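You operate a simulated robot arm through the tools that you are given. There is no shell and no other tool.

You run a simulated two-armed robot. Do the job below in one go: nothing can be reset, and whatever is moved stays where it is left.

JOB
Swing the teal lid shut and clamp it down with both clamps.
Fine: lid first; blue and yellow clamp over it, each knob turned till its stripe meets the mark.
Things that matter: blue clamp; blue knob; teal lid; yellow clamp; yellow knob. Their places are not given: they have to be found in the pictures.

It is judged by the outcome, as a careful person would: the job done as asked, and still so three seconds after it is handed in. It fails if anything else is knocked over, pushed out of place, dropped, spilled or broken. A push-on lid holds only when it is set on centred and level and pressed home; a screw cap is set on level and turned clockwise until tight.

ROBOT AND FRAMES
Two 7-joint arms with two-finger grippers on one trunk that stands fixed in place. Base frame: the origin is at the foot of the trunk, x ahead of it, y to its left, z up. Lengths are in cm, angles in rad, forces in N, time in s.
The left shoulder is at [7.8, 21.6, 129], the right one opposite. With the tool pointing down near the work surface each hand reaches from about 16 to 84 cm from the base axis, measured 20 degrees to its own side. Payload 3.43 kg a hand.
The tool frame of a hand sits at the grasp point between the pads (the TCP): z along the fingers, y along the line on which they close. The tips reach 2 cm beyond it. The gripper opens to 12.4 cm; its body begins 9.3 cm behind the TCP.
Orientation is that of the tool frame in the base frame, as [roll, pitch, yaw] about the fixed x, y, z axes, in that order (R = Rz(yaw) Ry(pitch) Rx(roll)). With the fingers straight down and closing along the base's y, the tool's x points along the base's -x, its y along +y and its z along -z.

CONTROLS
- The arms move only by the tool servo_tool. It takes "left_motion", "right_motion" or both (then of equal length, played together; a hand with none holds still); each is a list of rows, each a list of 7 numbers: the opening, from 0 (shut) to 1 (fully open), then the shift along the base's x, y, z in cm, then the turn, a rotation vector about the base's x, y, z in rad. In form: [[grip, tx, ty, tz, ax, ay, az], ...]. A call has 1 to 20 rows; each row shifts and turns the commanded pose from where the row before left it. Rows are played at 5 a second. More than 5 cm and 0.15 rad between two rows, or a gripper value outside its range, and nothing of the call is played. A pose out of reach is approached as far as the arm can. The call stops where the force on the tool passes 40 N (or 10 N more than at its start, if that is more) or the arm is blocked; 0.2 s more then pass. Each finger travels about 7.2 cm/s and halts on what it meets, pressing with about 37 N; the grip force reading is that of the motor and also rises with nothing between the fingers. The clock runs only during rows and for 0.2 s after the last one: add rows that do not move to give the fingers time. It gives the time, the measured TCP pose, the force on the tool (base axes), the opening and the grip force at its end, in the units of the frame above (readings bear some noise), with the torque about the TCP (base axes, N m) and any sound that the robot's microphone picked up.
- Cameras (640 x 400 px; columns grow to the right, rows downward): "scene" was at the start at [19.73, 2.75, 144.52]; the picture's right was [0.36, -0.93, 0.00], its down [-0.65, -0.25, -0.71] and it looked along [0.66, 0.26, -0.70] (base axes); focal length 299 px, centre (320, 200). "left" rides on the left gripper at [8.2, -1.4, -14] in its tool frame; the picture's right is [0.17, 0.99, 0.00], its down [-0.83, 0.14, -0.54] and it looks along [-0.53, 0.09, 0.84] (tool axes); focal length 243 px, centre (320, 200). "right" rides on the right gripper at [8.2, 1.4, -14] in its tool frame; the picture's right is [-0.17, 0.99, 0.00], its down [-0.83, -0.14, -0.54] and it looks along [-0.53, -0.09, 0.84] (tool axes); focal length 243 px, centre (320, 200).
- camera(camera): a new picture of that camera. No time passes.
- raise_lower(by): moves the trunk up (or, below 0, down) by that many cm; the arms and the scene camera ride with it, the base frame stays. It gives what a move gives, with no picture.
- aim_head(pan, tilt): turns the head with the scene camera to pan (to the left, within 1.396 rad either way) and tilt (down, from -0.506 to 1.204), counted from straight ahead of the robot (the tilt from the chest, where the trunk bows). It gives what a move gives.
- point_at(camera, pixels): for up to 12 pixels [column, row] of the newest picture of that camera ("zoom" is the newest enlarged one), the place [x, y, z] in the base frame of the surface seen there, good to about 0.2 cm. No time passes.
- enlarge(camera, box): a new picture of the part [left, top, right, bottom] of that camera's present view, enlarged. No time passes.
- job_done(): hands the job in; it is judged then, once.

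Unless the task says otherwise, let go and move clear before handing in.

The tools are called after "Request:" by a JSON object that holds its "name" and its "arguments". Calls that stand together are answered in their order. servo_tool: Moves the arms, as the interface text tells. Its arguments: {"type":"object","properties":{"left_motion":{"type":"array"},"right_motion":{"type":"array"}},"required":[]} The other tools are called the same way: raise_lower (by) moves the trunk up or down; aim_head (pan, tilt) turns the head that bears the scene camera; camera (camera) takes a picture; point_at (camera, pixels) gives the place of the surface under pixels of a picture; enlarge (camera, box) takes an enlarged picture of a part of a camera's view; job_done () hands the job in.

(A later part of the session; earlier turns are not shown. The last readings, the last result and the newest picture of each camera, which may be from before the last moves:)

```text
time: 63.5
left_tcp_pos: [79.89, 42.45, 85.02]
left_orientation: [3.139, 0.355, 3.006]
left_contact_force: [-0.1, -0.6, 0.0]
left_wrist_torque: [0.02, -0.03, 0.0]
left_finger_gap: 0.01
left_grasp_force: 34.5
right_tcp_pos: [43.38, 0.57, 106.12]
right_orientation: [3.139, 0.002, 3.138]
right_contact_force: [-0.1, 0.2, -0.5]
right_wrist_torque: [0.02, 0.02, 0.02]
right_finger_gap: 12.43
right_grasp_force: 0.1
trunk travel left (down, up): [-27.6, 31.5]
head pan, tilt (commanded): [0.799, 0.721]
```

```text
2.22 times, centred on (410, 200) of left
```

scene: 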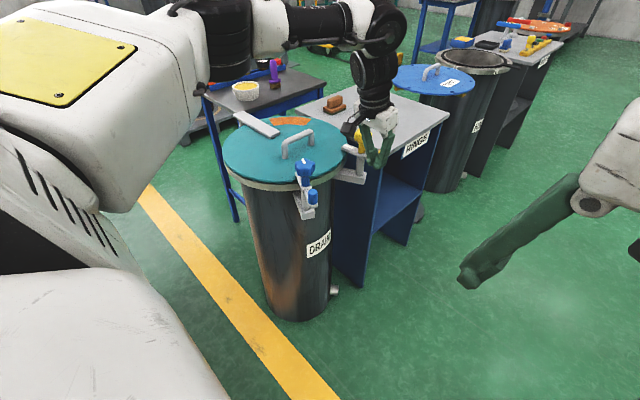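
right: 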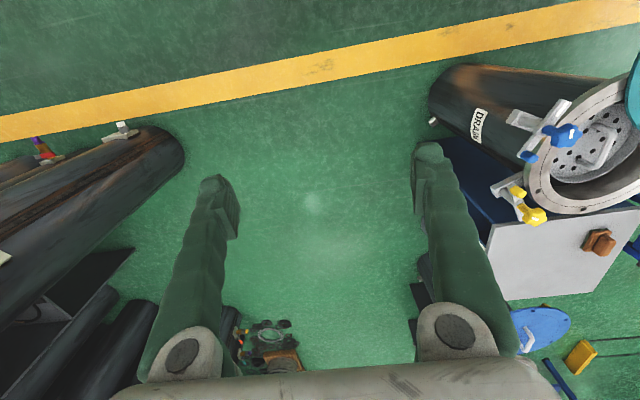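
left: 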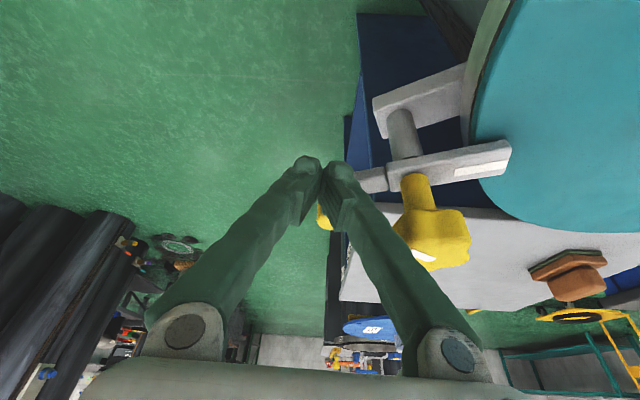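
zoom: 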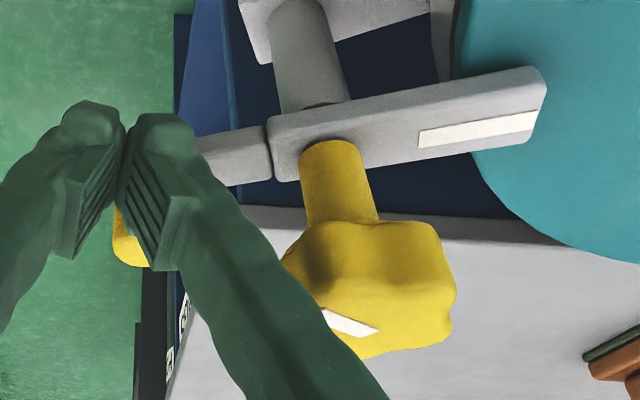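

The yellow bar is now at about 108–113°; about 5–10° remain to the mirrored stop at 117°. Adding a bit more tilt and pushing on gently.

Request:
{"name": "servo_tool", "arguments": {"left_motion": [[0, 0, 0, 0.1, -0.0136, -0.099, 0], [0, 0.35, 0.15, 0, 0, 0, 0], [0, 0.35, 0.15, 0, 0, 0, 0], [0, 0, 0, 0, 0, 0, 0]]}}

Request:
{"name": "camera", "arguments": {"camera": "left"}}

```text
time: 64.5
left_tcp_pos: [80.15, 42.82, 85.17]
left_orientation: [3.141, 0.453, 3.008]
left_contact_force: [-0.3, -0.2, -0.3]
left_wrist_torque: [-0.02, -0.02, -0.02]
left_finger_gap: 0.01
left_grasp_force: 34.1
right_tcp_pos: [43.31, 0.51, 106.04]
right_orientation: [3.14, 0.001, 3.138]
right_contact_force: [-0.2, 0.0, 0.6]
right_wrist_torque: [0.02, 0.03, 0.03]
right_finger_gap: 12.42
right_grasp_force: 0.0
trunk travel left (down, up): [-27.6, 31.5]
head pan, tilt (commanded): [0.799, 0.721]
```

```text
taken
```

left: 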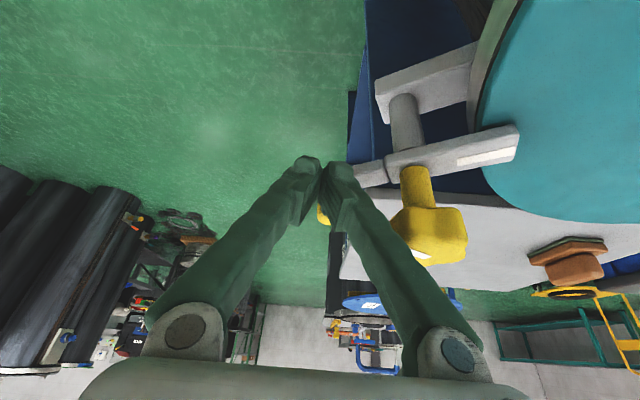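

Request:
{"name": "servo_tool", "arguments": {"left_motion": [[0, 0.4, 0.2, 0, 0, 0, 0], [0, 0.4, 0.2, 0, 0, 0, 0], [0, 0, 0, 0, 0, 0, 0]]}}

Request:
{"name": "enlarge", "arguments": {"camera": "left", "box": [290, 90, 550, 290]}}

Request:
{"name": "enlarge", "arguments": {"camera": "scene", "box": [310, 110, 420, 200]}}

```text
time: 65.2
left_tcp_pos: [80.48, 42.71, 84.91]
left_orientation: [-3.137, 0.437, 3.002]
left_contact_force: [-21.0, -6.3, 6.0]
left_wrist_torque: [0.06, -0.02, 0.0]
left_finger_gap: 0.0
left_grasp_force: 34.4
right_tcp_pos: [42.98, 0.48, 106.07]
right_orientation: [3.141, 0.006, 3.138]
right_contact_force: [0.9, 0.0, -0.1]
right_wrist_torque: [-0.03, 0.0, -0.01]
right_finger_gap: 12.38
right_grasp_force: 0.0
trunk travel left (down, up): [-27.6, 31.5]
head pan, tilt (commanded): [0.799, 0.721]
stopped in row 3 (left hand): the force on the tool passed its limit at 43 N (the readings are from after the stop); the commanded pose is now the measured one
```

```text
2.00 times, centred on (420, 190) of left
```

zoom: 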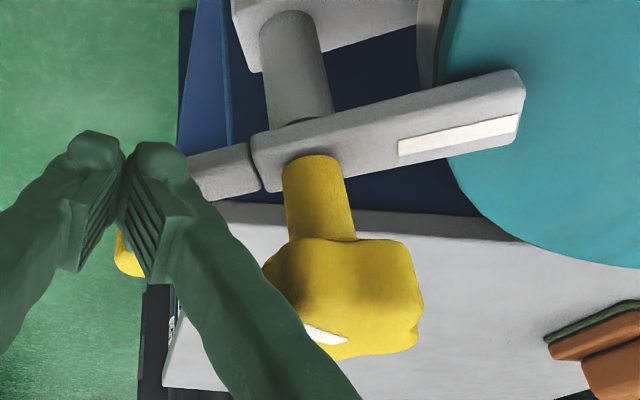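

```text
4.44 times, centred on (365, 155) of scene
```

zoom: 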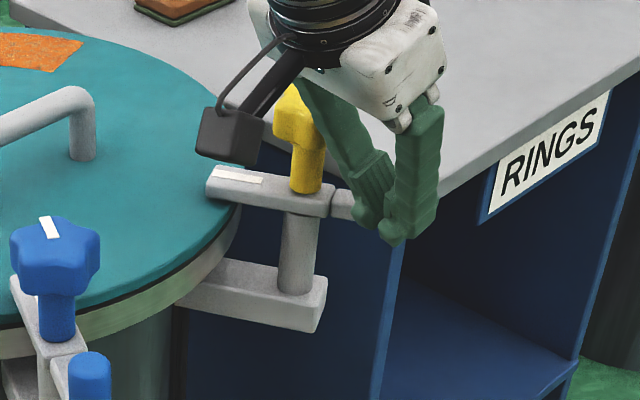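

The push stopped at 43 N, mostly −x, consistent with the peg hitting its stop. Measuring the bar's angle now.

Request:
{"name": "point_at", "arguments": {"camera": "zoom", "pixels": [[400, 148], [518, 123], [460, 135], [270, 150], [400, 110], [505, 85], [245, 170], [215, 165], [310, 200], [350, 200], [335, 330], [300, 290]]}}

```text
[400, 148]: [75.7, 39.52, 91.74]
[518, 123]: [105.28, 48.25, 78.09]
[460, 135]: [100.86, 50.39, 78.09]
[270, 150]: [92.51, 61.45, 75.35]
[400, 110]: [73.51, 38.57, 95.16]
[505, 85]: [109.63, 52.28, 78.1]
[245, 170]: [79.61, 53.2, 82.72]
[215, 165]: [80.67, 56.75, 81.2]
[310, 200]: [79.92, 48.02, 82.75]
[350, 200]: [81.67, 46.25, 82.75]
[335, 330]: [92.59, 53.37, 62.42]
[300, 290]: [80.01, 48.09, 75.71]
```

Request:
{"name": "enlarge", "arguments": {"camera": "left", "box": [290, 90, 550, 290]}}

Request:
{"name": "point_at", "arguments": {"camera": "zoom", "pixels": [[402, 147], [516, 124], [460, 135], [270, 150], [400, 110], [505, 85], [240, 170], [215, 175], [310, 200], [340, 200], [125, 262], [340, 260]]}}

```text
2.00 times, centred on (420, 190) of left
```

zoom: 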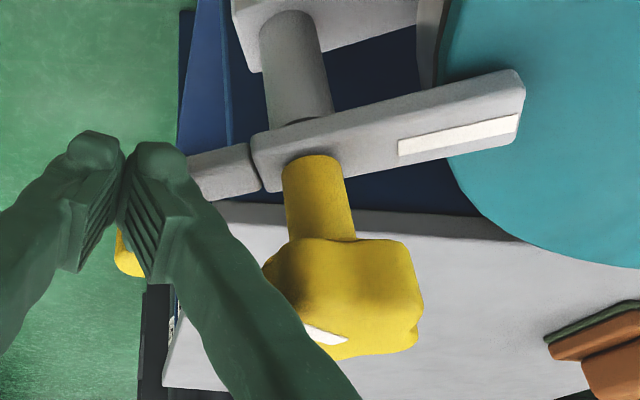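

```text
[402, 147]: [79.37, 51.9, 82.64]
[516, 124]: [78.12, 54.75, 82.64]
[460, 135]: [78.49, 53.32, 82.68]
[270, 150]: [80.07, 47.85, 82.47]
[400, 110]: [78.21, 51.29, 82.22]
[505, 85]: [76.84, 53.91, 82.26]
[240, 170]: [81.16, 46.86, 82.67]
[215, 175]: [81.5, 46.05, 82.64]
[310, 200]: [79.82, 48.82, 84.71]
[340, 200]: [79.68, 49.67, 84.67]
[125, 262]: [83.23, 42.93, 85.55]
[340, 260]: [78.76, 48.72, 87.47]
```

The peg moved on to (83.2, 42.9) and the bar edge reads ≈117°, matching the mirrored stop. Now I back off from the peg and rise.

Request:
{"name": "servo_tool", "arguments": {"left_motion": [[0, -0.8, -0.4, 0, 0, 0, 0], [0, -2, -0.5, 1, 0, 0, 0], [0, -2, 0, 3.5, 0, 0, 0], [0, -2, 0, 3.5, 0, 0, 0], [0, -1, 0, 4, 0, 0, 0], [0, 0, 0, 0, 0, 0, 0]]}}

Request:
{"name": "camera", "arguments": {"camera": "left"}}

Request:
{"name": "enlarge", "arguments": {"camera": "scene", "box": [250, 90, 430, 210]}}

```text
time: 66.6
left_tcp_pos: [72.98, 41.92, 96.87]
left_orientation: [-3.138, 0.44, 3.006]
left_contact_force: [0.1, 1.0, -1.2]
left_wrist_torque: [-0.02, -0.04, 0.0]
left_finger_gap: 0.01
left_grasp_force: 34.7
right_tcp_pos: [43.35, 0.58, 105.99]
right_orientation: [3.14, 0.001, 3.138]
right_contact_force: [-0.5, -0.5, 0.2]
right_wrist_torque: [-0.03, -0.01, -0.01]
right_finger_gap: 12.4
right_grasp_force: 0.1
trunk travel left (down, up): [-27.6, 31.5]
head pan, tilt (commanded): [0.799, 0.721]
```

```text
taken
```

left: 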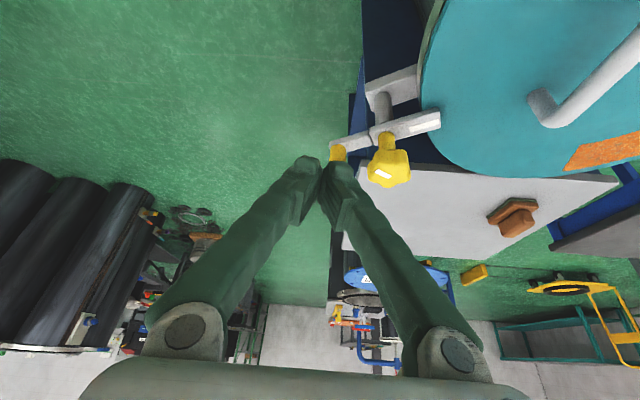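

```text
3.33 times, centred on (340, 150) of scene
```

zoom: 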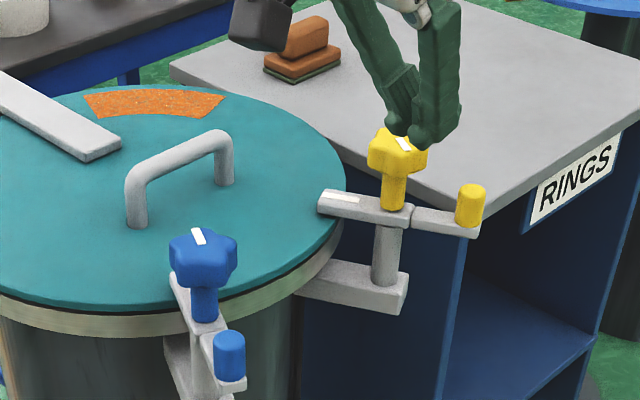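

Yellow bar is over the lid with the peg outward (zoom (470,205)). Now measure the yellow knob, stripe and mark.

Request:
{"name": "enlarge", "arguments": {"camera": "left", "box": [320, 90, 450, 200]}}

Request:
{"name": "point_at", "arguments": {"camera": "zoom", "pixels": [[285, 275], [335, 300], [310, 288], [400, 235], [395, 300], [330, 320], [265, 240], [250, 285], [360, 215], [420, 150], [500, 120], [470, 130]]}}

```text
3.64 times, centred on (385, 145) of left
```

zoom: 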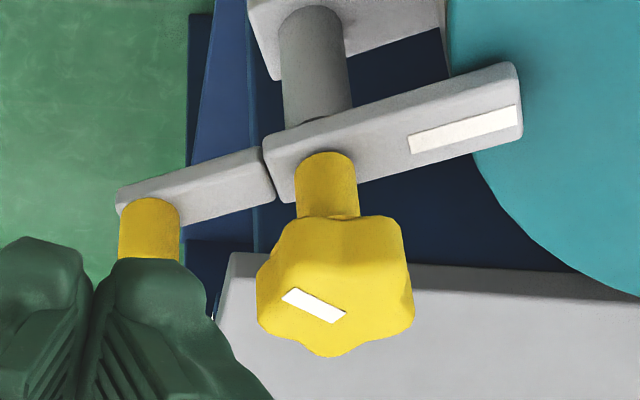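

```text
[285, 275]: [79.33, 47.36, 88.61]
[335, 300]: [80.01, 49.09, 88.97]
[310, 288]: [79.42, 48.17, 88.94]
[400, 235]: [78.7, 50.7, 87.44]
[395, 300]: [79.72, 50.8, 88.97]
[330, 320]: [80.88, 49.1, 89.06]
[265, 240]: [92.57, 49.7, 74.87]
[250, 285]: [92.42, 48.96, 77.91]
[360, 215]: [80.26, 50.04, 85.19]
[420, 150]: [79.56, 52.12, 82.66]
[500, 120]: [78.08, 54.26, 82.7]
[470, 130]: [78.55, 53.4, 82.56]
```

Yellow stripe points to ≈246°, mark ≈117°, so ≈129° clockwise. I'll bring the hand up in front of the knob tilted ~30° forward with the gripper open, to grip with vertical pads.

Request:
{"name": "servo_tool", "arguments": {"left_motion": [[0.2, 0.95, 1.4, -0.5, 0, 0, 0.138], [0.4, 0.95, 1.4, -0.5, 0, 0, 0.138], [0.58, 0.95, 1.4, -0.5, 0, 0, 0.138], [0.58, 0.95, 1.4, -0.5, 0, 0, 0.138], [0.58, 0, 0, 0, 0.0325, -0.073, 0], [0.58, 0, 0, 0, 0, 0, 0]]}}

Request:
{"name": "camera", "arguments": {"camera": "left"}}

Request:
{"name": "enlarge", "arguments": {"camera": "scene", "box": [250, 70, 430, 210]}}

```text
time: 68.0
left_tcp_pos: [76.77, 47.6, 94.77]
left_orientation: [-3.141, 0.521, -2.728]
left_contact_force: [-0.4, 0.6, 0.0]
left_wrist_torque: [0.0, -0.01, 0.03]
left_finger_gap: 7.2
left_grasp_force: 0.0
right_tcp_pos: [43.39, 0.59, 106.04]
right_orientation: [3.137, 0.003, 3.138]
right_contact_force: [-0.3, 0.6, -0.1]
right_wrist_torque: [0.01, 0.04, 0.01]
right_finger_gap: 12.4
right_grasp_force: 0.1
trunk travel left (down, up): [-27.6, 31.5]
head pan, tilt (commanded): [0.799, 0.721]
```

```text
taken
```

left: 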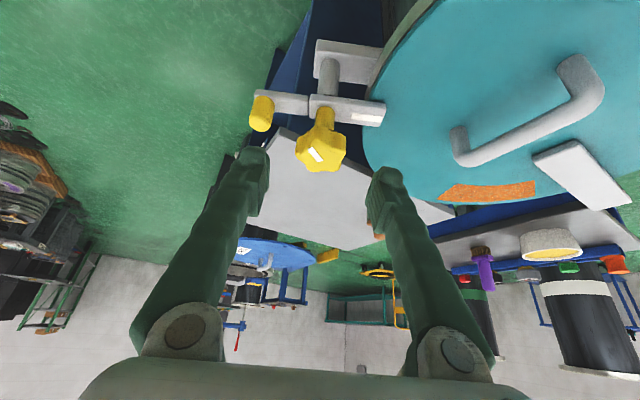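

```text
2.86 times, centred on (340, 140) of scene
```

zoom: 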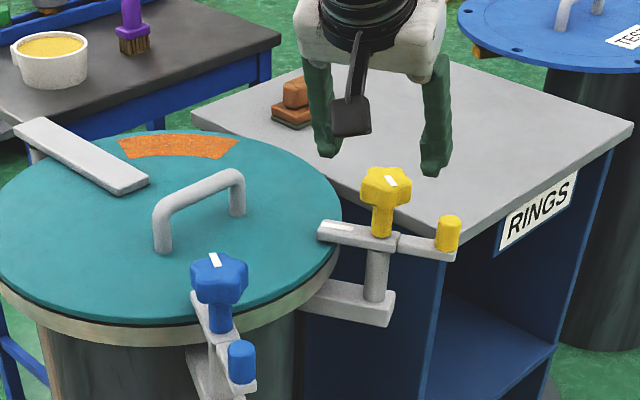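

The knob is centred between the open fingers (left picture (320,150)). I'll test how far the yaw can be increased here so that I can turn more per grip.

Request:
{"name": "servo_tool", "arguments": {"left_motion": [[0.58, -0.15, -0.35, 0, 0, 0, 0.14], [0.58, -0.1, -0.4, 0, 0, 0, 0.14], [0.58, 0.1, -0.4, 0, 0, 0, 0.14], [0.58, 0, 0, 0, 0, 0, 0]]}}

```text
time: 69.0
left_tcp_pos: [76.75, 46.54, 94.91]
left_orientation: [-3.138, 0.521, -2.309]
left_contact_force: [-0.6, 0.1, 1.0]
left_wrist_torque: [0.03, -0.02, 0.0]
left_finger_gap: 7.19
left_grasp_force: 0.1
left hand out of reach, approached as far as the arm can: row 3
right_tcp_pos: [43.1, 0.47, 106.03]
right_orientation: [3.14, 0.004, 3.14]
right_contact_force: [-0.3, -0.5, 0.2]
right_wrist_torque: [-0.04, -0.04, -0.01]
right_finger_gap: 12.39
right_grasp_force: 0.2
trunk travel left (down, up): [-27.6, 31.5]
head pan, tilt (commanded): [0.799, 0.721]
```

Yaw can't go much above +48° here, but there's a lot of room in the negative direction. I'll start gripping at +24° and turn clockwise down to about −48°. Returning to +24° and measuring the knob.

Request:
{"name": "servo_tool", "arguments": {"left_motion": [[0.58, 0, 0.3, 0, 0, 0, -0.14], [0.58, 0, 0.3, 0, 0, 0, -0.14], [0.58, 0.1, 0.35, -0.1, 0, 0, -0.14], [0.58, 0, 0, 0, 0, 0, 0]]}}

Request:
{"name": "enlarge", "arguments": {"camera": "left", "box": [240, 60, 400, 200]}}

Request:
{"name": "point_at", "arguments": {"camera": "zoom", "pixels": [[320, 250], [300, 240], [340, 270], [280, 260], [370, 240], [345, 295], [300, 290], [330, 180], [320, 215], [380, 265], [310, 200], [345, 200]]}}

```text
time: 70.0
left_tcp_pos: [76.8, 47.55, 94.72]
left_orientation: [-3.138, 0.523, -2.729]
left_contact_force: [0.3, -0.5, 1.1]
left_wrist_torque: [-0.03, -0.03, 0.0]
left_finger_gap: 7.17
left_grasp_force: 0.1
right_tcp_pos: [43.33, 0.61, 106.06]
right_orientation: [3.14, 0.004, 3.138]
right_contact_force: [-0.3, -0.8, -0.2]
right_wrist_torque: [0.03, -0.01, 0.0]
right_finger_gap: 12.4
right_grasp_force: 0.1
trunk travel left (down, up): [-27.6, 31.5]
head pan, tilt (commanded): [0.799, 0.721]
```

```text
2.86 times, centred on (320, 130) of left
```

zoom: 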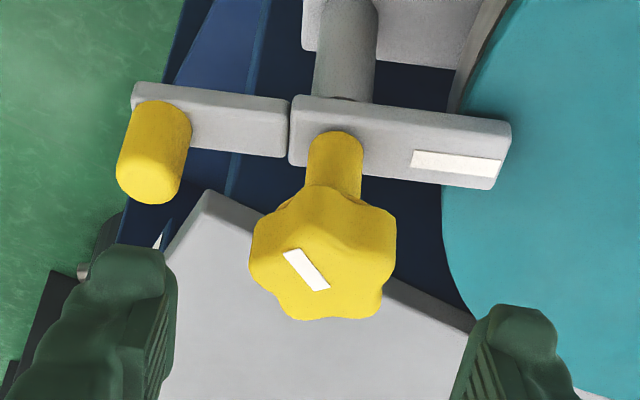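

```text
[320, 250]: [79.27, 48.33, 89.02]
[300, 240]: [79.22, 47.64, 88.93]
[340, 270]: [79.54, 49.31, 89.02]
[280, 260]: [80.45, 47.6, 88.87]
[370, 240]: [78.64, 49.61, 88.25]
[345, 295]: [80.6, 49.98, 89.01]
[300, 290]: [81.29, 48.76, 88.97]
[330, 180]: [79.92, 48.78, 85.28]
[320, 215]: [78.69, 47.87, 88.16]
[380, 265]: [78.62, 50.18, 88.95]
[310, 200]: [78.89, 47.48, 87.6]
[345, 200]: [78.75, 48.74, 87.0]
```

Knob centre ≈(80.2, 49.0), right on the tool axis. Advancing along the tool axis to bring the fingers around the knob.

Request:
{"name": "servo_tool", "arguments": {"left_motion": [[0.58, 1.15, 0.483, -2.27, 0, 0, 0], [0.58, 1.15, 0.483, -2.27, 0, 0, 0], [0.58, 1.15, 0.483, -2.28, 0, 0, 0], [0.58, 0, 0, 0, 0, 0, 0]]}}

Request:
{"name": "camera", "arguments": {"camera": "left"}}

Request:
{"name": "enlarge", "arguments": {"camera": "scene", "box": [290, 90, 430, 200]}}

```text
time: 71.0
left_tcp_pos: [80.35, 48.9, 87.8]
left_orientation: [-3.138, 0.522, -2.727]
left_contact_force: [0.4, 0.1, -0.4]
left_wrist_torque: [0.02, 0.0, 0.03]
left_finger_gap: 7.18
left_grasp_force: 0.1
right_tcp_pos: [43.2, 0.57, 106.0]
right_orientation: [3.141, 0.004, 3.137]
right_contact_force: [-0.5, 0.4, -0.2]
right_wrist_torque: [0.0, 0.01, 0.0]
right_finger_gap: 12.39
right_grasp_force: 0.0
trunk travel left (down, up): [-27.6, 31.5]
head pan, tilt (commanded): [0.799, 0.721]
```

```text
taken
```

left: 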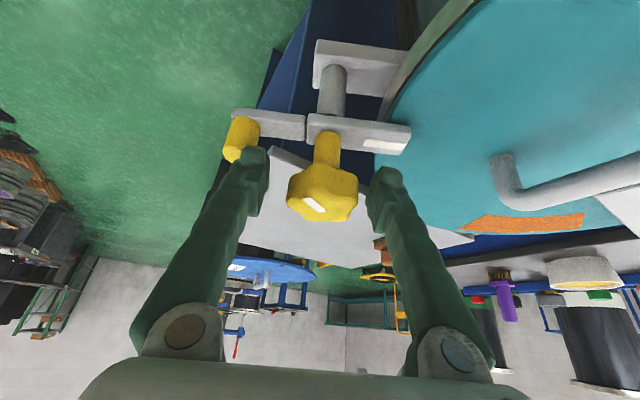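

```text
3.64 times, centred on (360, 145) of scene
```

zoom: 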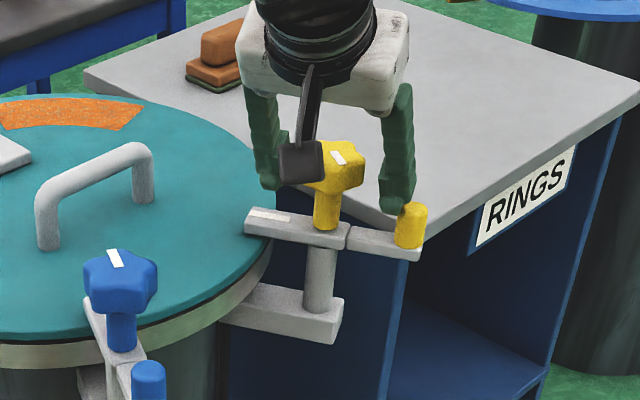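

The knob sits between the fingers (left picture (322,190)); closing on it.

Request:
{"name": "servo_tool", "arguments": {"left_motion": [[0.2, 0, 0, 0, 0, 0, 0], [0.2, 0, 0, 0, 0, 0, 0], [0.2, 0, 0, 0, 0, 0, 0]]}}

Request:
{"name": "camera", "arguments": {"camera": "left"}}

```text
time: 71.8
left_tcp_pos: [80.31, 49.28, 87.77]
left_orientation: [-3.139, 0.522, -2.725]
left_contact_force: [-2.5, 12.2, 0.5]
left_wrist_torque: [0.36, 0.07, 0.03]
left_finger_gap: 4.26
left_grasp_force: 45.2
right_tcp_pos: [43.33, 0.79, 106.06]
right_orientation: [-3.141, 0.004, 3.139]
right_contact_force: [-0.3, 0.0, 0.6]
right_wrist_torque: [0.0, 0.0, 0.01]
right_finger_gap: 12.4
right_grasp_force: 0.1
trunk travel left (down, up): [-27.6, 31.5]
head pan, tilt (commanded): [0.799, 0.721]
```

```text
taken
```

left: 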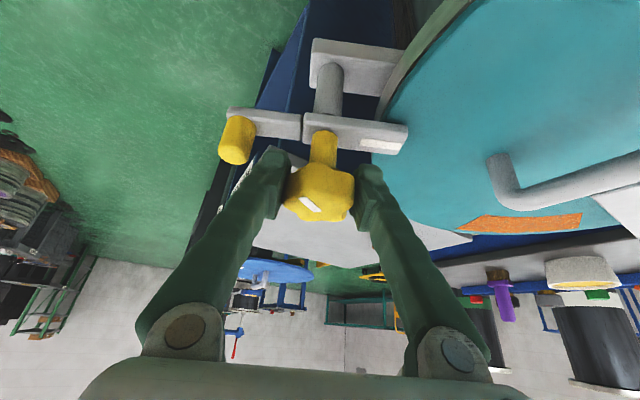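

Gripped (gap 4.26 cm) with a small side force; recentring slightly and turning clockwise ~17° first.

Request:
{"name": "servo_tool", "arguments": {"left_motion": [[0.2, -0.08, 0.22, 0, 0, 0, 0], [0.2, 0, 0, 0, 0, 0, -0.1], [0.2, 0, 0, 0, 0, 0, -0.1], [0.2, 0, 0, 0, 0, 0, -0.1], [0.2, 0, 0, 0, 0, 0, 0]]}}

Request:
{"name": "camera", "arguments": {"camera": "left"}}

```text
time: 73.0
left_tcp_pos: [80.36, 49.26, 87.73]
left_orientation: [-3.138, 0.519, -3.03]
left_contact_force: [-2.6, 6.9, -3.7]
left_wrist_torque: [-0.05, 0.21, -0.02]
left_finger_gap: 4.28
left_grasp_force: 45.1
right_tcp_pos: [43.26, 0.68, 106.08]
right_orientation: [-3.141, 0.003, 3.138]
right_contact_force: [0.1, 0.1, -0.3]
right_wrist_torque: [0.0, -0.06, 0.0]
right_finger_gap: 12.39
right_grasp_force: 0.1
trunk travel left (down, up): [-27.6, 31.5]
head pan, tilt (commanded): [0.799, 0.721]
```

```text
taken
```

left: 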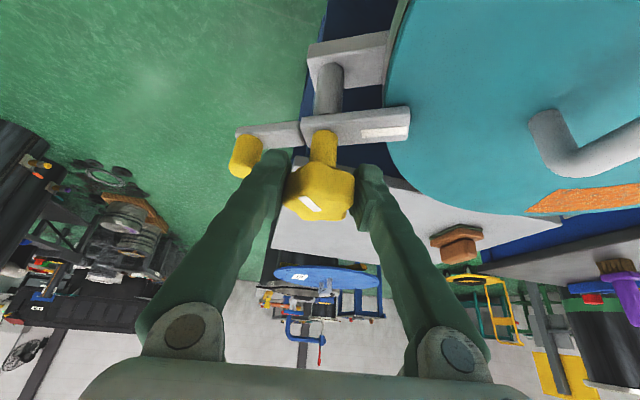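

The knob turns with the grip and the bar stays. Continuing clockwise.

Request:
{"name": "servo_tool", "arguments": {"left_motion": [[0.2, 0, 0.05, 0, 0, 0, -0.1], [0.2, 0, 0.05, 0, 0, 0, -0.1], [0.2, 0, 0, 0, 0, 0, -0.1], [0.2, 0, 0, 0, 0, 0, -0.1], [0.2, 0, 0, 0, 0, 0, -0.1], [0.2, 0, 0, 0, 0, 0, 0]]}}

Request:
{"name": "camera", "arguments": {"camera": "left"}}

```text
time: 74.4
left_tcp_pos: [80.34, 49.36, 87.74]
left_orientation: [-3.139, 0.52, 2.755]
left_contact_force: [-2.5, 3.1, -10.8]
left_wrist_torque: [0.04, 0.22, 0.02]
left_finger_gap: 4.27
left_grasp_force: 44.8
right_tcp_pos: [43.38, 0.73, 105.92]
right_orientation: [3.14, 0.001, 3.139]
right_contact_force: [0.0, -0.1, 0.0]
right_wrist_torque: [0.06, 0.01, -0.03]
right_finger_gap: 12.4
right_grasp_force: 0.0
trunk travel left (down, up): [-27.6, 31.5]
head pan, tilt (commanded): [0.799, 0.721]
```

```text
taken
```

left: 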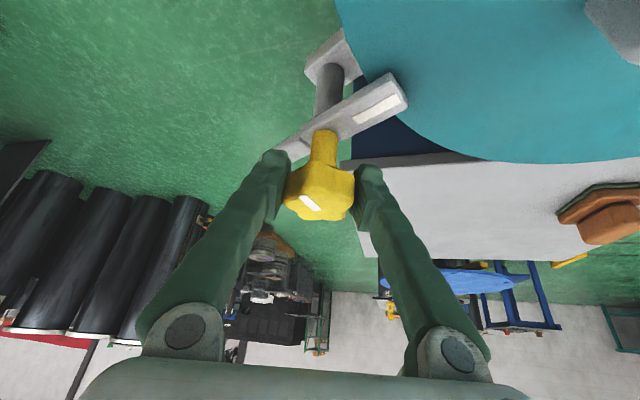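

Request:
{"name": "servo_tool", "arguments": {"left_motion": [[0.2, 0, 0, 0, 0, 0, -0.1], [0.2, 0, 0, 0, 0, 0, -0.1], [0.2, 0, 0, 0, 0, 0, -0.1], [0.2, 0, 0, 0, 0, 0, 0]]}}

Request:
{"name": "enlarge", "arguments": {"camera": "scene", "box": [290, 90, 430, 200]}}

```text
time: 75.4
left_tcp_pos: [80.26, 49.41, 87.85]
left_orientation: [-3.137, 0.52, 2.457]
left_contact_force: [-6.4, 6.7, -8.0]
left_wrist_torque: [0.25, 0.42, 0.02]
left_finger_gap: 4.31
left_grasp_force: 45.2
right_tcp_pos: [43.3, 0.82, 106.0]
right_orientation: [3.141, -0.001, 3.138]
right_contact_force: [1.4, 0.4, 0.1]
right_wrist_torque: [-0.01, -0.04, 0.01]
right_finger_gap: 12.41
right_grasp_force: 0.0
trunk travel left (down, up): [-27.6, 31.5]
head pan, tilt (commanded): [0.799, 0.721]
```

```text
3.64 times, centred on (360, 145) of scene
```

zoom: 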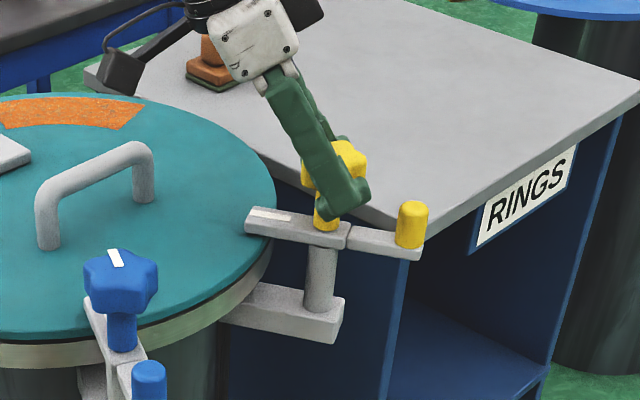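

The bar hasn't moved in the scene view and the knob has turned 1.1 rad. Two more small steps, then I'll regrip.

Request:
{"name": "servo_tool", "arguments": {"left_motion": [[0.2, 0, 0, 0, 0, 0, -0.08], [0.2, 0, 0, 0, 0, 0, -0.08], [0.2, 0, 0, 0, 0, 0, 0]]}}

Request:
{"name": "camera", "arguments": {"camera": "left"}}

```text
time: 76.2
left_tcp_pos: [80.43, 49.55, 87.81]
left_orientation: [-3.14, 0.522, 2.294]
left_contact_force: [-4.4, 12.7, -5.6]
left_wrist_torque: [0.19, 0.07, 0.0]
left_finger_gap: 4.29
left_grasp_force: 45.2
right_tcp_pos: [43.3, 0.74, 106.05]
right_orientation: [-3.141, 0.003, 3.139]
right_contact_force: [-0.3, 0.4, -0.6]
right_wrist_torque: [-0.04, 0.0, -0.01]
right_finger_gap: 12.42
right_grasp_force: 0.2
trunk travel left (down, up): [-27.6, 31.5]
head pan, tilt (commanded): [0.799, 0.721]
```

```text
taken
```

left: 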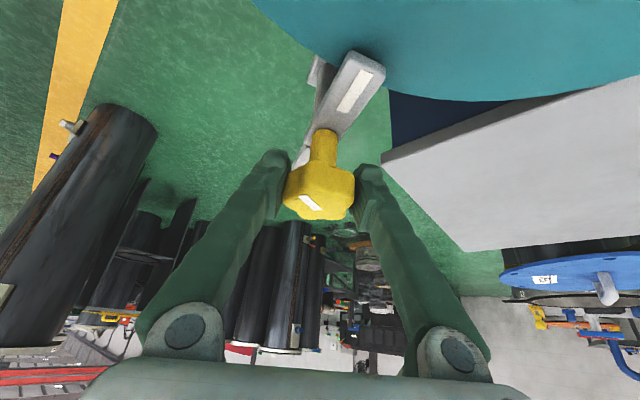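

72° turned so far, without trouble. I'll open the fingers, rotate the open hand back +72° around the knob without touching it, and regrip.

Request:
{"name": "servo_tool", "arguments": {"left_motion": [[0.6, 0, 0.1, 0, 0, 0, 0], [0.6, 0, 0, 0, 0, 0, 0], [0.6, 0, 0, 0, 0, 0, 0], [0.6, 0, 0, 0, 0, 0, 0]]}}

Request:
{"name": "camera", "arguments": {"camera": "left"}}

```text
time: 77.2
left_tcp_pos: [80.31, 49.35, 88.01]
left_orientation: [-3.141, 0.522, 2.295]
left_contact_force: [-1.1, -0.4, -0.2]
left_wrist_torque: [0.0, -0.02, 0.0]
left_finger_gap: 7.43
left_grasp_force: 0.0
right_tcp_pos: [43.3, 0.65, 106.03]
right_orientation: [3.139, 0.004, 3.137]
right_contact_force: [0.4, -0.7, -0.8]
right_wrist_torque: [0.0, 0.04, 0.01]
right_finger_gap: 12.42
right_grasp_force: 0.1
trunk travel left (down, up): [-27.6, 31.5]
head pan, tilt (commanded): [0.799, 0.721]
```

```text
taken
```

left: 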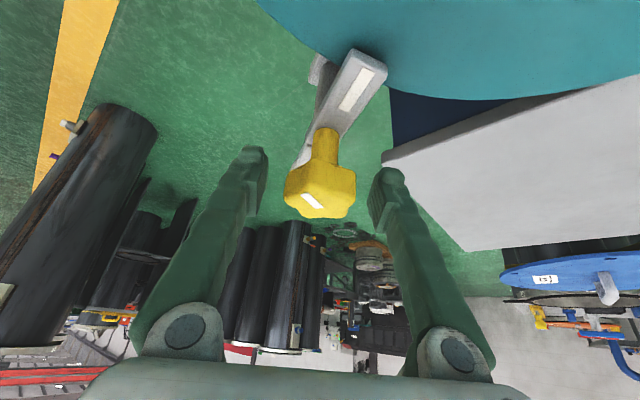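

Fingers are clear on both sides of the knob (285–355 vs fingers at 268/368). Rotating the open hand back.

Request:
{"name": "servo_tool", "arguments": {"left_motion": [[0.6, 0, 0, 0, 0, 0, 0.14], [0.6, 0, 0, 0, 0, 0, 0.14], [0.6, 0, 0, 0, 0, 0, 0.14], [0.6, 0, 0, 0, 0, 0, 0.14], [0.6, 0, 0, 0, 0, 0, 0.14], [0.6, 0, 0, 0, 0, 0, 0.14], [0.6, 0, 0, 0, 0, 0, 0.14], [0.6, 0, 0, 0, 0, 0, 0.14], [0.6, 0, 0, 0, 0, 0, 0.14], [0.6, 0, 0, 0, 0, 0, 0]]}}

Request:
{"name": "camera", "arguments": {"camera": "left"}}

Request:
{"name": "enlarge", "arguments": {"camera": "scene", "box": [290, 90, 430, 200]}}

```text
time: 79.4
left_tcp_pos: [80.32, 49.44, 87.96]
left_orientation: [-3.138, 0.523, -2.727]
left_contact_force: [-0.2, 0.3, 0.1]
left_wrist_torque: [-0.02, 0.02, 0.03]
left_finger_gap: 7.44
left_grasp_force: 0.1
right_tcp_pos: [43.24, 0.63, 106.03]
right_orientation: [3.141, 0.005, 3.138]
right_contact_force: [0.9, 0.7, 0.8]
right_wrist_torque: [0.01, 0.04, 0.0]
right_finger_gap: 12.39
right_grasp_force: 0.0
trunk travel left (down, up): [-27.6, 31.5]
head pan, tilt (commanded): [0.799, 0.721]
```

```text
taken
```

left: 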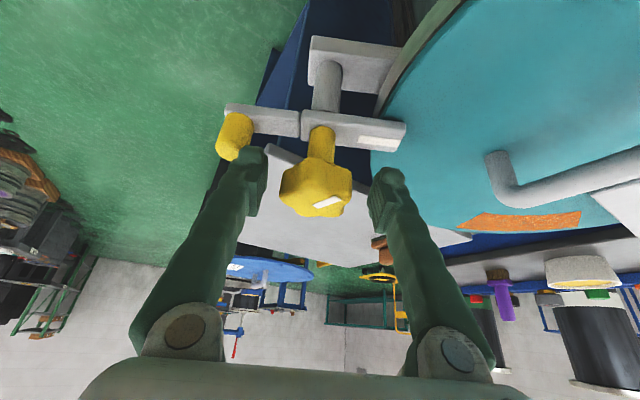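

```text
3.64 times, centred on (360, 145) of scene
```

zoom: 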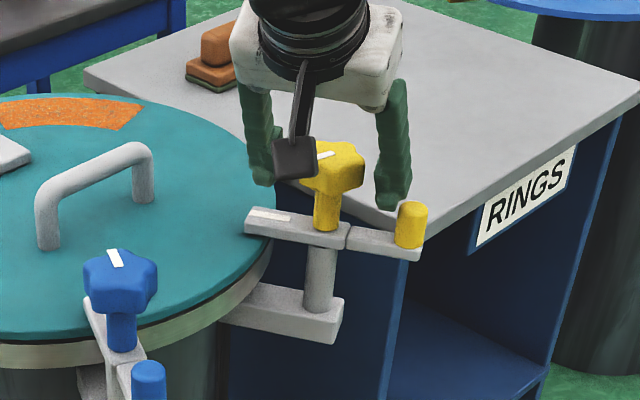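

Back at +24° with the knob untouched. Measuring the stripe before regripping.

Request:
{"name": "enlarge", "arguments": {"camera": "left", "box": [260, 110, 420, 230]}}

Request:
{"name": "point_at", "arguments": {"camera": "zoom", "pixels": [[318, 288], [385, 268], [350, 278], [330, 285], [375, 272], [470, 155], [560, 165], [515, 160], [330, 240], [300, 290], [390, 245], [345, 300]]}}

```text
3.33 times, centred on (340, 170) of left
```

zoom: 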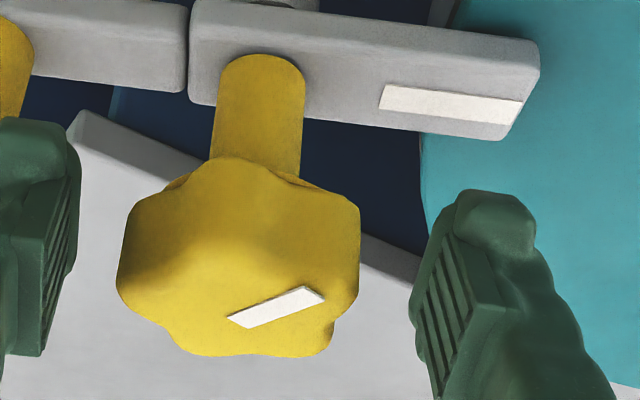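

```text
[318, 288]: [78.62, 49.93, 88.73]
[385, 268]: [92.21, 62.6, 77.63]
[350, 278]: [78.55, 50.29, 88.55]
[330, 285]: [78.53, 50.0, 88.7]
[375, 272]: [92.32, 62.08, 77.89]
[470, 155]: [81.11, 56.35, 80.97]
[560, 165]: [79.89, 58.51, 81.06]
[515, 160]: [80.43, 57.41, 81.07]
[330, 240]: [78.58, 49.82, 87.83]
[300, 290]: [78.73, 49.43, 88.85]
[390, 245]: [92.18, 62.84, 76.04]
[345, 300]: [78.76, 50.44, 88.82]
```

Request:
{"name": "point_at", "arguments": {"camera": "zoom", "pixels": [[240, 321], [315, 293], [250, 318], [305, 297], [277, 308], [385, 97], [515, 113], [400, 98], [500, 111], [450, 105], [230, 320], [322, 300]]}}

```text
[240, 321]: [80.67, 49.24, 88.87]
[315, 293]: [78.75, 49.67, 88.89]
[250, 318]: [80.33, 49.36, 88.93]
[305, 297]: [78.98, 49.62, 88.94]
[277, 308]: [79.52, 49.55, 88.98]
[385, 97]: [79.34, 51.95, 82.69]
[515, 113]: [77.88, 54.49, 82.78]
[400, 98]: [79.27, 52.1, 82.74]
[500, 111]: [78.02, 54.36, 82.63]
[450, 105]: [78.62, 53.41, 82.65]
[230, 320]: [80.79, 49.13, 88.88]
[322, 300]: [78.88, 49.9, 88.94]
```

Stripe ≈168°, mark ≈119°, so about 49° remain. Regripping and turning ~0.75 rad clockwise.

Request:
{"name": "servo_tool", "arguments": {"left_motion": [[0.2, 0, -0.05, -0.1, 0, 0, 0], [0.2, 0, 0, 0, 0, 0, 0], [0.2, 0, 0, 0, 0, 0, 0], [0.2, 0, 0, 0, 0, 0, -0.1], [0.2, 0, 0, 0, 0, 0, -0.1], [0.2, 0, 0, 0, 0, 0, -0.1], [0.2, 0, 0, 0, 0, 0, -0.1], [0.2, 0, 0, 0, 0, 0, -0.1], [0.2, 0, 0, 0, 0, 0, 0]]}}

Request:
{"name": "camera", "arguments": {"camera": "left"}}

Request:
{"name": "enlarge", "arguments": {"camera": "left", "box": [260, 60, 420, 230]}}

```text
time: 81.4
left_tcp_pos: [80.41, 49.42, 87.86]
left_orientation: [-3.139, 0.521, 3.054]
left_contact_force: [7.0, -5.4, 1.9]
left_wrist_torque: [-0.18, -0.41, -0.01]
left_finger_gap: 4.28
left_grasp_force: 44.9
right_tcp_pos: [43.34, 0.55, 105.94]
right_orientation: [3.14, 0.003, 3.138]
right_contact_force: [0.3, -0.8, -0.2]
right_wrist_torque: [-0.02, 0.0, -0.04]
right_finger_gap: 12.4
right_grasp_force: 0.2
trunk travel left (down, up): [-27.6, 31.5]
head pan, tilt (commanded): [0.799, 0.721]
```

```text
taken
```

left: 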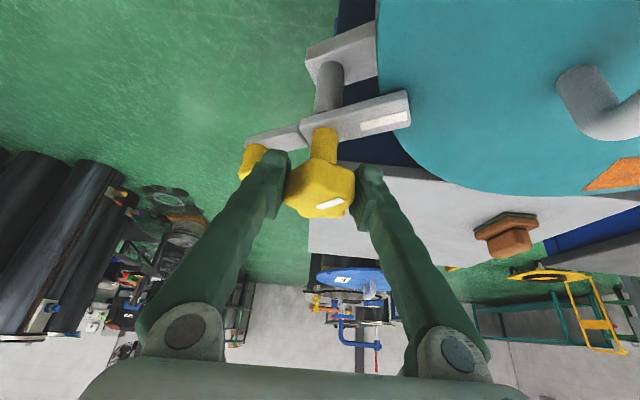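

```text
2.35 times, centred on (340, 145) of left
```

zoom: 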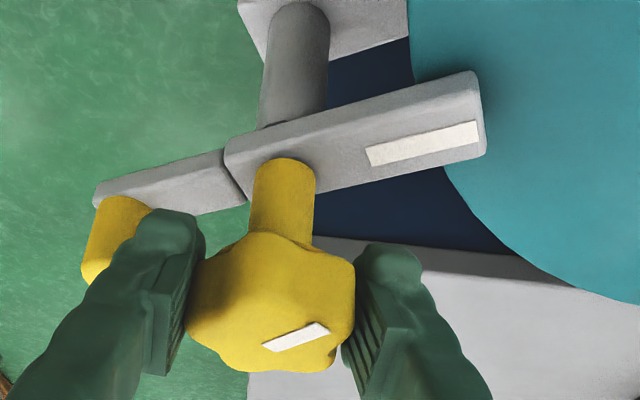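

Request:
{"name": "point_at", "arguments": {"camera": "zoom", "pixels": [[272, 345], [323, 327], [280, 342], [315, 330], [266, 346], [326, 332], [370, 155], [475, 133], [380, 152], [465, 136], [370, 163], [478, 142]]}}

```text
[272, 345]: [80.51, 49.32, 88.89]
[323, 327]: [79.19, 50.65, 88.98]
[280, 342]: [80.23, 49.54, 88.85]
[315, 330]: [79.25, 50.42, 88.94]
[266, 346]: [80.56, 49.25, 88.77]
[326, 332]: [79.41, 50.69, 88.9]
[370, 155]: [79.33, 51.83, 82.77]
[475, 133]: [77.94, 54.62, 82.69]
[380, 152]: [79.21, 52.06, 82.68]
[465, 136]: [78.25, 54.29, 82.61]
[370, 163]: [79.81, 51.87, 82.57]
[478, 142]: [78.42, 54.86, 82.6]
```

Stripe ≈135°, mark ≈115–117°: about 20° to go. Turning −0.2 rad more and measuring again.

Request:
{"name": "servo_tool", "arguments": {"left_motion": [[0.2, 0, 0, 0, 0, 0, -0.1], [0.2, 0, 0, 0, 0, 0, -0.1], [0.2, 0, 0, 0, 0, 0, 0], [0.2, 0, 0, 0, 0, 0, 0]]}}

Request:
{"name": "enlarge", "arguments": {"camera": "left", "box": [260, 60, 420, 230]}}

Request:
{"name": "enlarge", "arguments": {"camera": "left", "box": [300, 180, 360, 220]}}

Request:
{"name": "enlarge", "arguments": {"camera": "left", "box": [345, 80, 415, 140]}}

```text
time: 82.4
left_tcp_pos: [80.28, 49.27, 87.82]
left_orientation: [-3.141, 0.523, 2.853]
left_contact_force: [7.0, -3.6, 5.4]
left_wrist_torque: [0.0, 0.12, 0.06]
left_finger_gap: 4.28
left_grasp_force: 45.4
right_tcp_pos: [43.2, 0.57, 106.06]
right_orientation: [3.14, 0.002, 3.138]
right_contact_force: [0.5, 0.0, 0.0]
right_wrist_torque: [0.0, 0.01, -0.02]
right_finger_gap: 12.41
right_grasp_force: 0.1
trunk travel left (down, up): [-27.6, 31.5]
head pan, tilt (commanded): [0.799, 0.721]
```

```text
2.35 times, centred on (340, 145) of left
```

zoom: 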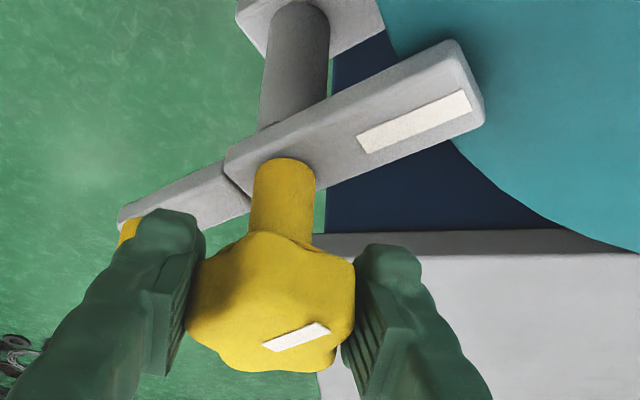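

```text
10.00 times, centred on (330, 200) of left
```

zoom: 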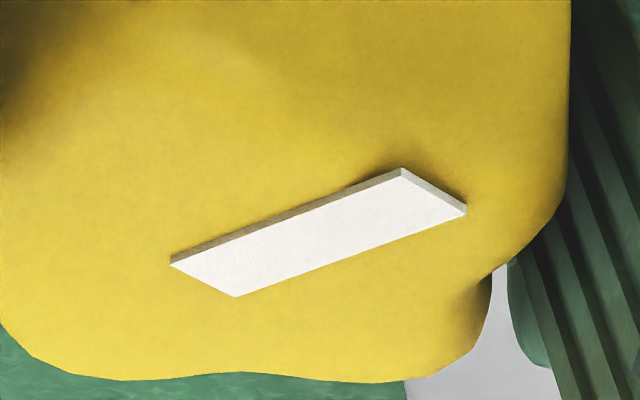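

```text
6.67 times, centred on (380, 110) of left
```

zoom: 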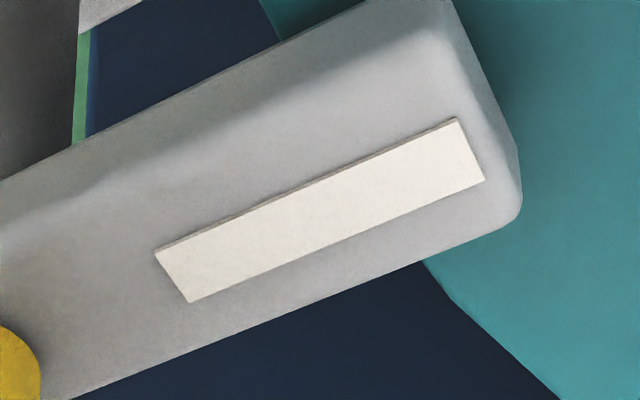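

From the edge directions (vanishing-point check), stripe and mark differ by about 7.5°. Turning another −0.12 rad.

Request:
{"name": "servo_tool", "arguments": {"left_motion": [[0.2, 0, 0, 0, 0, 0, -0.06], [0.2, 0, 0, 0, 0, 0, -0.06], [0.2, 0, 0, 0, 0, 0, 0], [0.2, 0, 0, 0, 0, 0, 0]]}}

Request:
{"name": "enlarge", "arguments": {"camera": "left", "box": [300, 180, 360, 220]}}

Request:
{"name": "point_at", "arguments": {"camera": "zoom", "pixels": [[205, 280], [433, 193], [236, 294], [464, 212], [175, 265], [400, 178], [220, 270], [420, 200]]}}

Request:
{"name": "enlarge", "arguments": {"camera": "left", "box": [345, 70, 415, 130]}}

```text
time: 83.4
left_tcp_pos: [80.29, 49.51, 87.78]
left_orientation: [-3.141, 0.521, 2.731]
left_contact_force: [7.7, -2.5, 4.8]
left_wrist_torque: [-0.07, -0.07, 0.02]
left_finger_gap: 4.29
left_grasp_force: 45.5
right_tcp_pos: [43.35, 0.55, 106.05]
right_orientation: [3.139, 0.001, 3.137]
right_contact_force: [0.1, 0.4, -0.3]
right_wrist_torque: [0.02, 0.01, 0.0]
right_finger_gap: 12.41
right_grasp_force: 0.1
trunk travel left (down, up): [-27.6, 31.5]
head pan, tilt (commanded): [0.799, 0.721]
```

```text
10.00 times, centred on (330, 200) of left
```

zoom: 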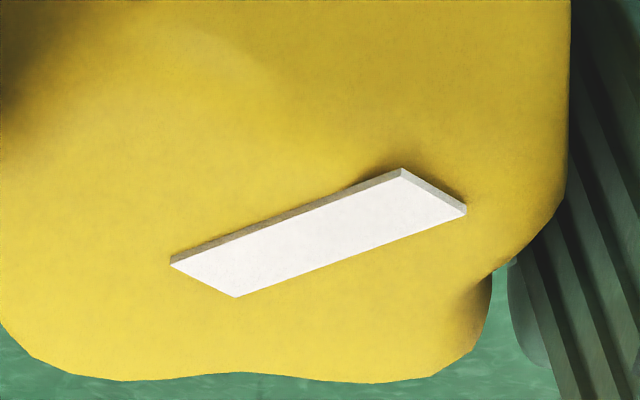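

```text
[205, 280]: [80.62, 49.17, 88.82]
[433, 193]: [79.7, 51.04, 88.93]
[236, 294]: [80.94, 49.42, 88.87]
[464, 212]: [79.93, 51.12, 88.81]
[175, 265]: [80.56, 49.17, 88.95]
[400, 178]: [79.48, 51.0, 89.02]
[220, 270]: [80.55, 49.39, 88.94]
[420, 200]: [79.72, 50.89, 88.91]
```

```text
6.67 times, centred on (380, 100) of left
```

zoom: 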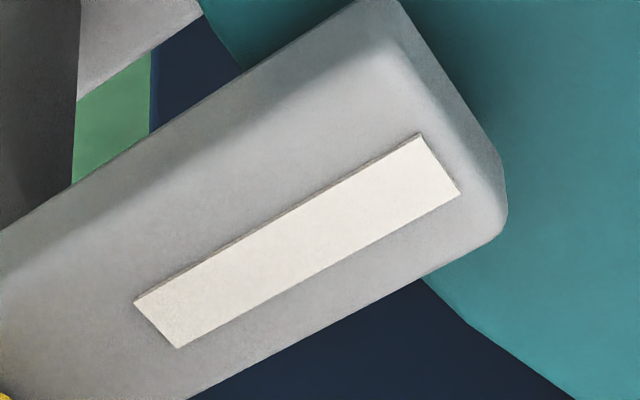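

Vanishing-point check now gives 51.5° vs 51.9°: aligned within about half a degree. Double-checking the mark's direction by point readings.

Request:
{"name": "point_at", "arguments": {"camera": "zoom", "pixels": [[138, 302], [418, 140], [180, 345], [457, 194], [160, 322], [438, 167], [200, 300], [400, 185]]}}

Request:
{"name": "enlarge", "arguments": {"camera": "scene", "box": [290, 90, 430, 200]}}

```text
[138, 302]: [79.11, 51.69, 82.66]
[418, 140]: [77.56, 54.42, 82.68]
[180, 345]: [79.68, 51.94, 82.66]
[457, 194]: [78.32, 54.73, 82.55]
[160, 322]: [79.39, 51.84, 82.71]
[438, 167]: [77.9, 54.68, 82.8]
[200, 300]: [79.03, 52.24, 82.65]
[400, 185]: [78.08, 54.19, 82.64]
```

```text
3.64 times, centred on (360, 145) of scene
```

zoom: 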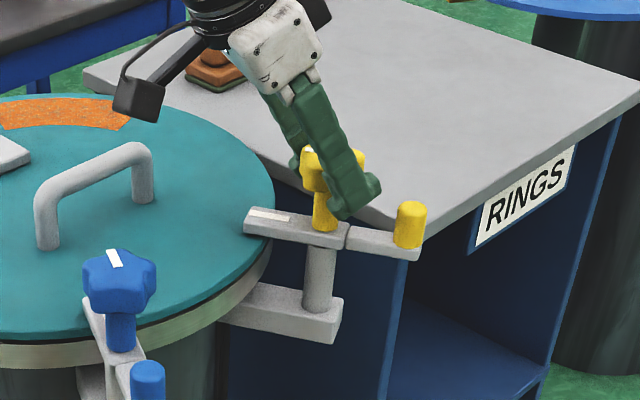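

Mark ≈117.5°, stripe ≈119°; a final −0.02 rad touch, then release and retreat along the tool axis.

Request:
{"name": "servo_tool", "arguments": {"left_motion": [[0.2, 0, 0, 0, 0, 0, -0.02], [0.2, 0, 0, 0, 0, 0, 0], [0.6, 0, 0, 0, 0, 0, 0], [0.6, 0, 0, 0, 0, 0, 0], [0.6, 0, 0, 0, 0, 0, 0], [0.6, 0, 0, 0, 0, 0, 0]]}}

Request:
{"name": "camera", "arguments": {"camera": "left"}}

```text
time: 84.8
left_tcp_pos: [80.2, 49.36, 87.68]
left_orientation: [-3.141, 0.52, 2.716]
left_contact_force: [-0.2, -0.3, -0.3]
left_wrist_torque: [-0.02, 0.02, 0.01]
left_finger_gap: 7.42
left_grasp_force: 0.1
right_tcp_pos: [43.19, 0.63, 106.08]
right_orientation: [3.139, 0.003, 3.138]
right_contact_force: [0.1, -0.6, 0.4]
right_wrist_torque: [-0.03, 0.01, 0.0]
right_finger_gap: 12.41
right_grasp_force: 0.2
trunk travel left (down, up): [-27.6, 31.5]
head pan, tilt (commanded): [0.799, 0.721]
```

```text
taken
```

left: 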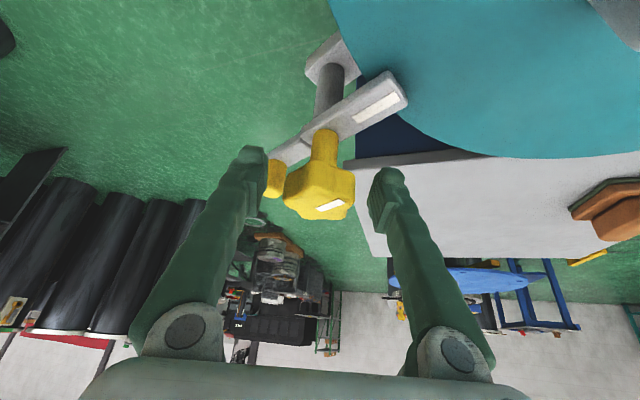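

Fingers are off the knob on both sides. Retreating backwards along the tool axis, then up and back.

Request:
{"name": "servo_tool", "arguments": {"left_motion": [[0.6, -1.22, 0.53, 2.31, 0, 0, 0], [0.6, -1.22, 0.53, 2.31, 0, 0, 0], [0.6, -1.22, 0.53, 2.32, 0, 0, 0], [0.6, -3, -1, 1, 0, 0, 0], [0.6, -3, -2, 1, 0, 0, 0], [0.6, -3, -2, 1, 0, 0, 0], [0.6, 0, 0, 0, 0, 0, 0]]}}

Request:
{"name": "camera", "arguments": {"camera": "left"}}

Request:
{"name": "camera", "arguments": {"camera": "scene"}}

```text
time: 86.4
left_tcp_pos: [67.75, 45.93, 97.72]
left_orientation: [-3.138, 0.52, 2.715]
left_contact_force: [0.5, 0.4, -0.7]
left_wrist_torque: [-0.04, -0.01, -0.03]
left_finger_gap: 7.46
left_grasp_force: 0.0
right_tcp_pos: [43.44, 0.55, 106.01]
right_orientation: [3.14, 0.001, 3.139]
right_contact_force: [1.2, 0.4, 0.8]
right_wrist_torque: [-0.01, 0.03, -0.01]
right_finger_gap: 12.39
right_grasp_force: 0.1
trunk travel left (down, up): [-27.6, 31.5]
head pan, tilt (commanded): [0.799, 0.721]
```

```text
taken
```

left: 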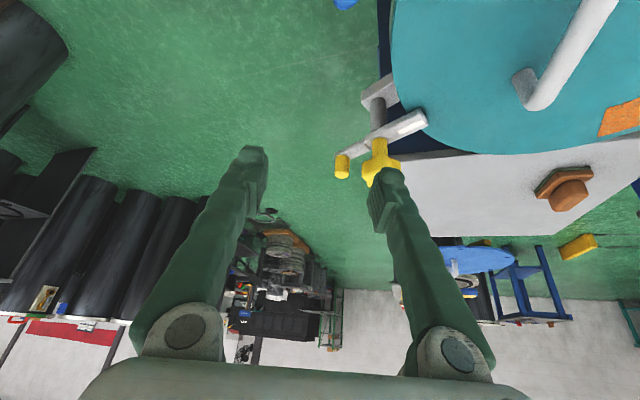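

```text
taken
```

scene: 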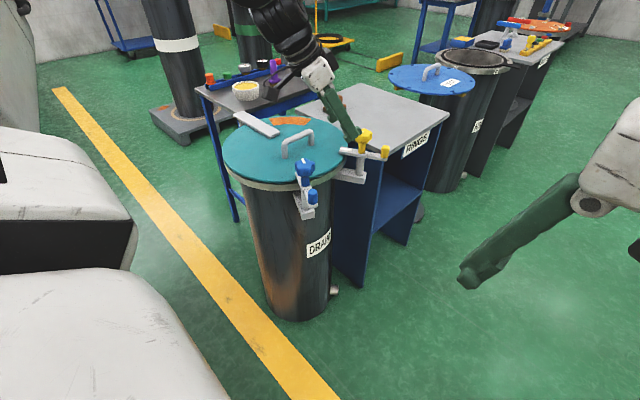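

Now straightening the hand and moving back and up for a clear view of both clamps.

Request:
{"name": "servo_tool", "arguments": {"left_motion": [[0.6, -2, 0, 1.5, 0.0537, 0.1185, 0], [0.6, -2, 0, 1.5, 0.0537, 0.1185, 0], [0.6, -2, 0, 1.5, 0.0537, 0.1185, 0], [0.6, -2, 0, 1.5, 0.0537, 0.1185, 0], [0.6, -2, -1, 1, 0, 0, 0.14], [0.6, -2, -1, 1, 0, 0, 0.14], [0.6, -2, -1, 1, 0, 0, 0.14], [0.6, 0, 0, 0, 0, 0, 0]]}}

Request:
{"name": "camera", "arguments": {"camera": "left"}}

Request:
{"name": "camera", "arguments": {"camera": "scene"}}

```text
time: 88.2
left_tcp_pos: [53.86, 42.97, 106.55]
left_orientation: [-3.139, 0.001, 3.136]
left_contact_force: [-1.3, 0.5, 0.1]
left_wrist_torque: [-0.01, 0.02, 0.0]
left_finger_gap: 7.45
left_grasp_force: 0.2
right_tcp_pos: [43.34, 0.59, 106.05]
right_orientation: [3.139, 0.0, 3.138]
right_contact_force: [-0.1, -0.4, -1.0]
right_wrist_torque: [0.02, 0.02, 0.03]
right_finger_gap: 12.39
right_grasp_force: 0.1
trunk travel left (down, up): [-27.6, 31.5]
head pan, tilt (commanded): [0.799, 0.721]
```

```text
taken
```

left: 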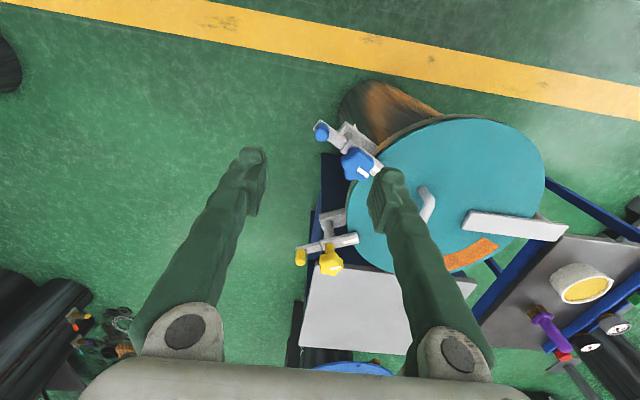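

```text
taken
```

scene: 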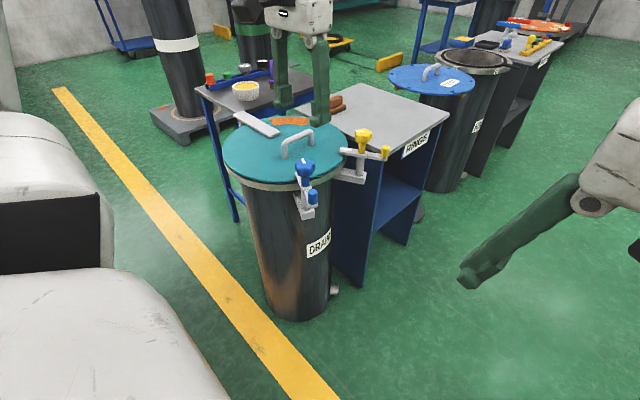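

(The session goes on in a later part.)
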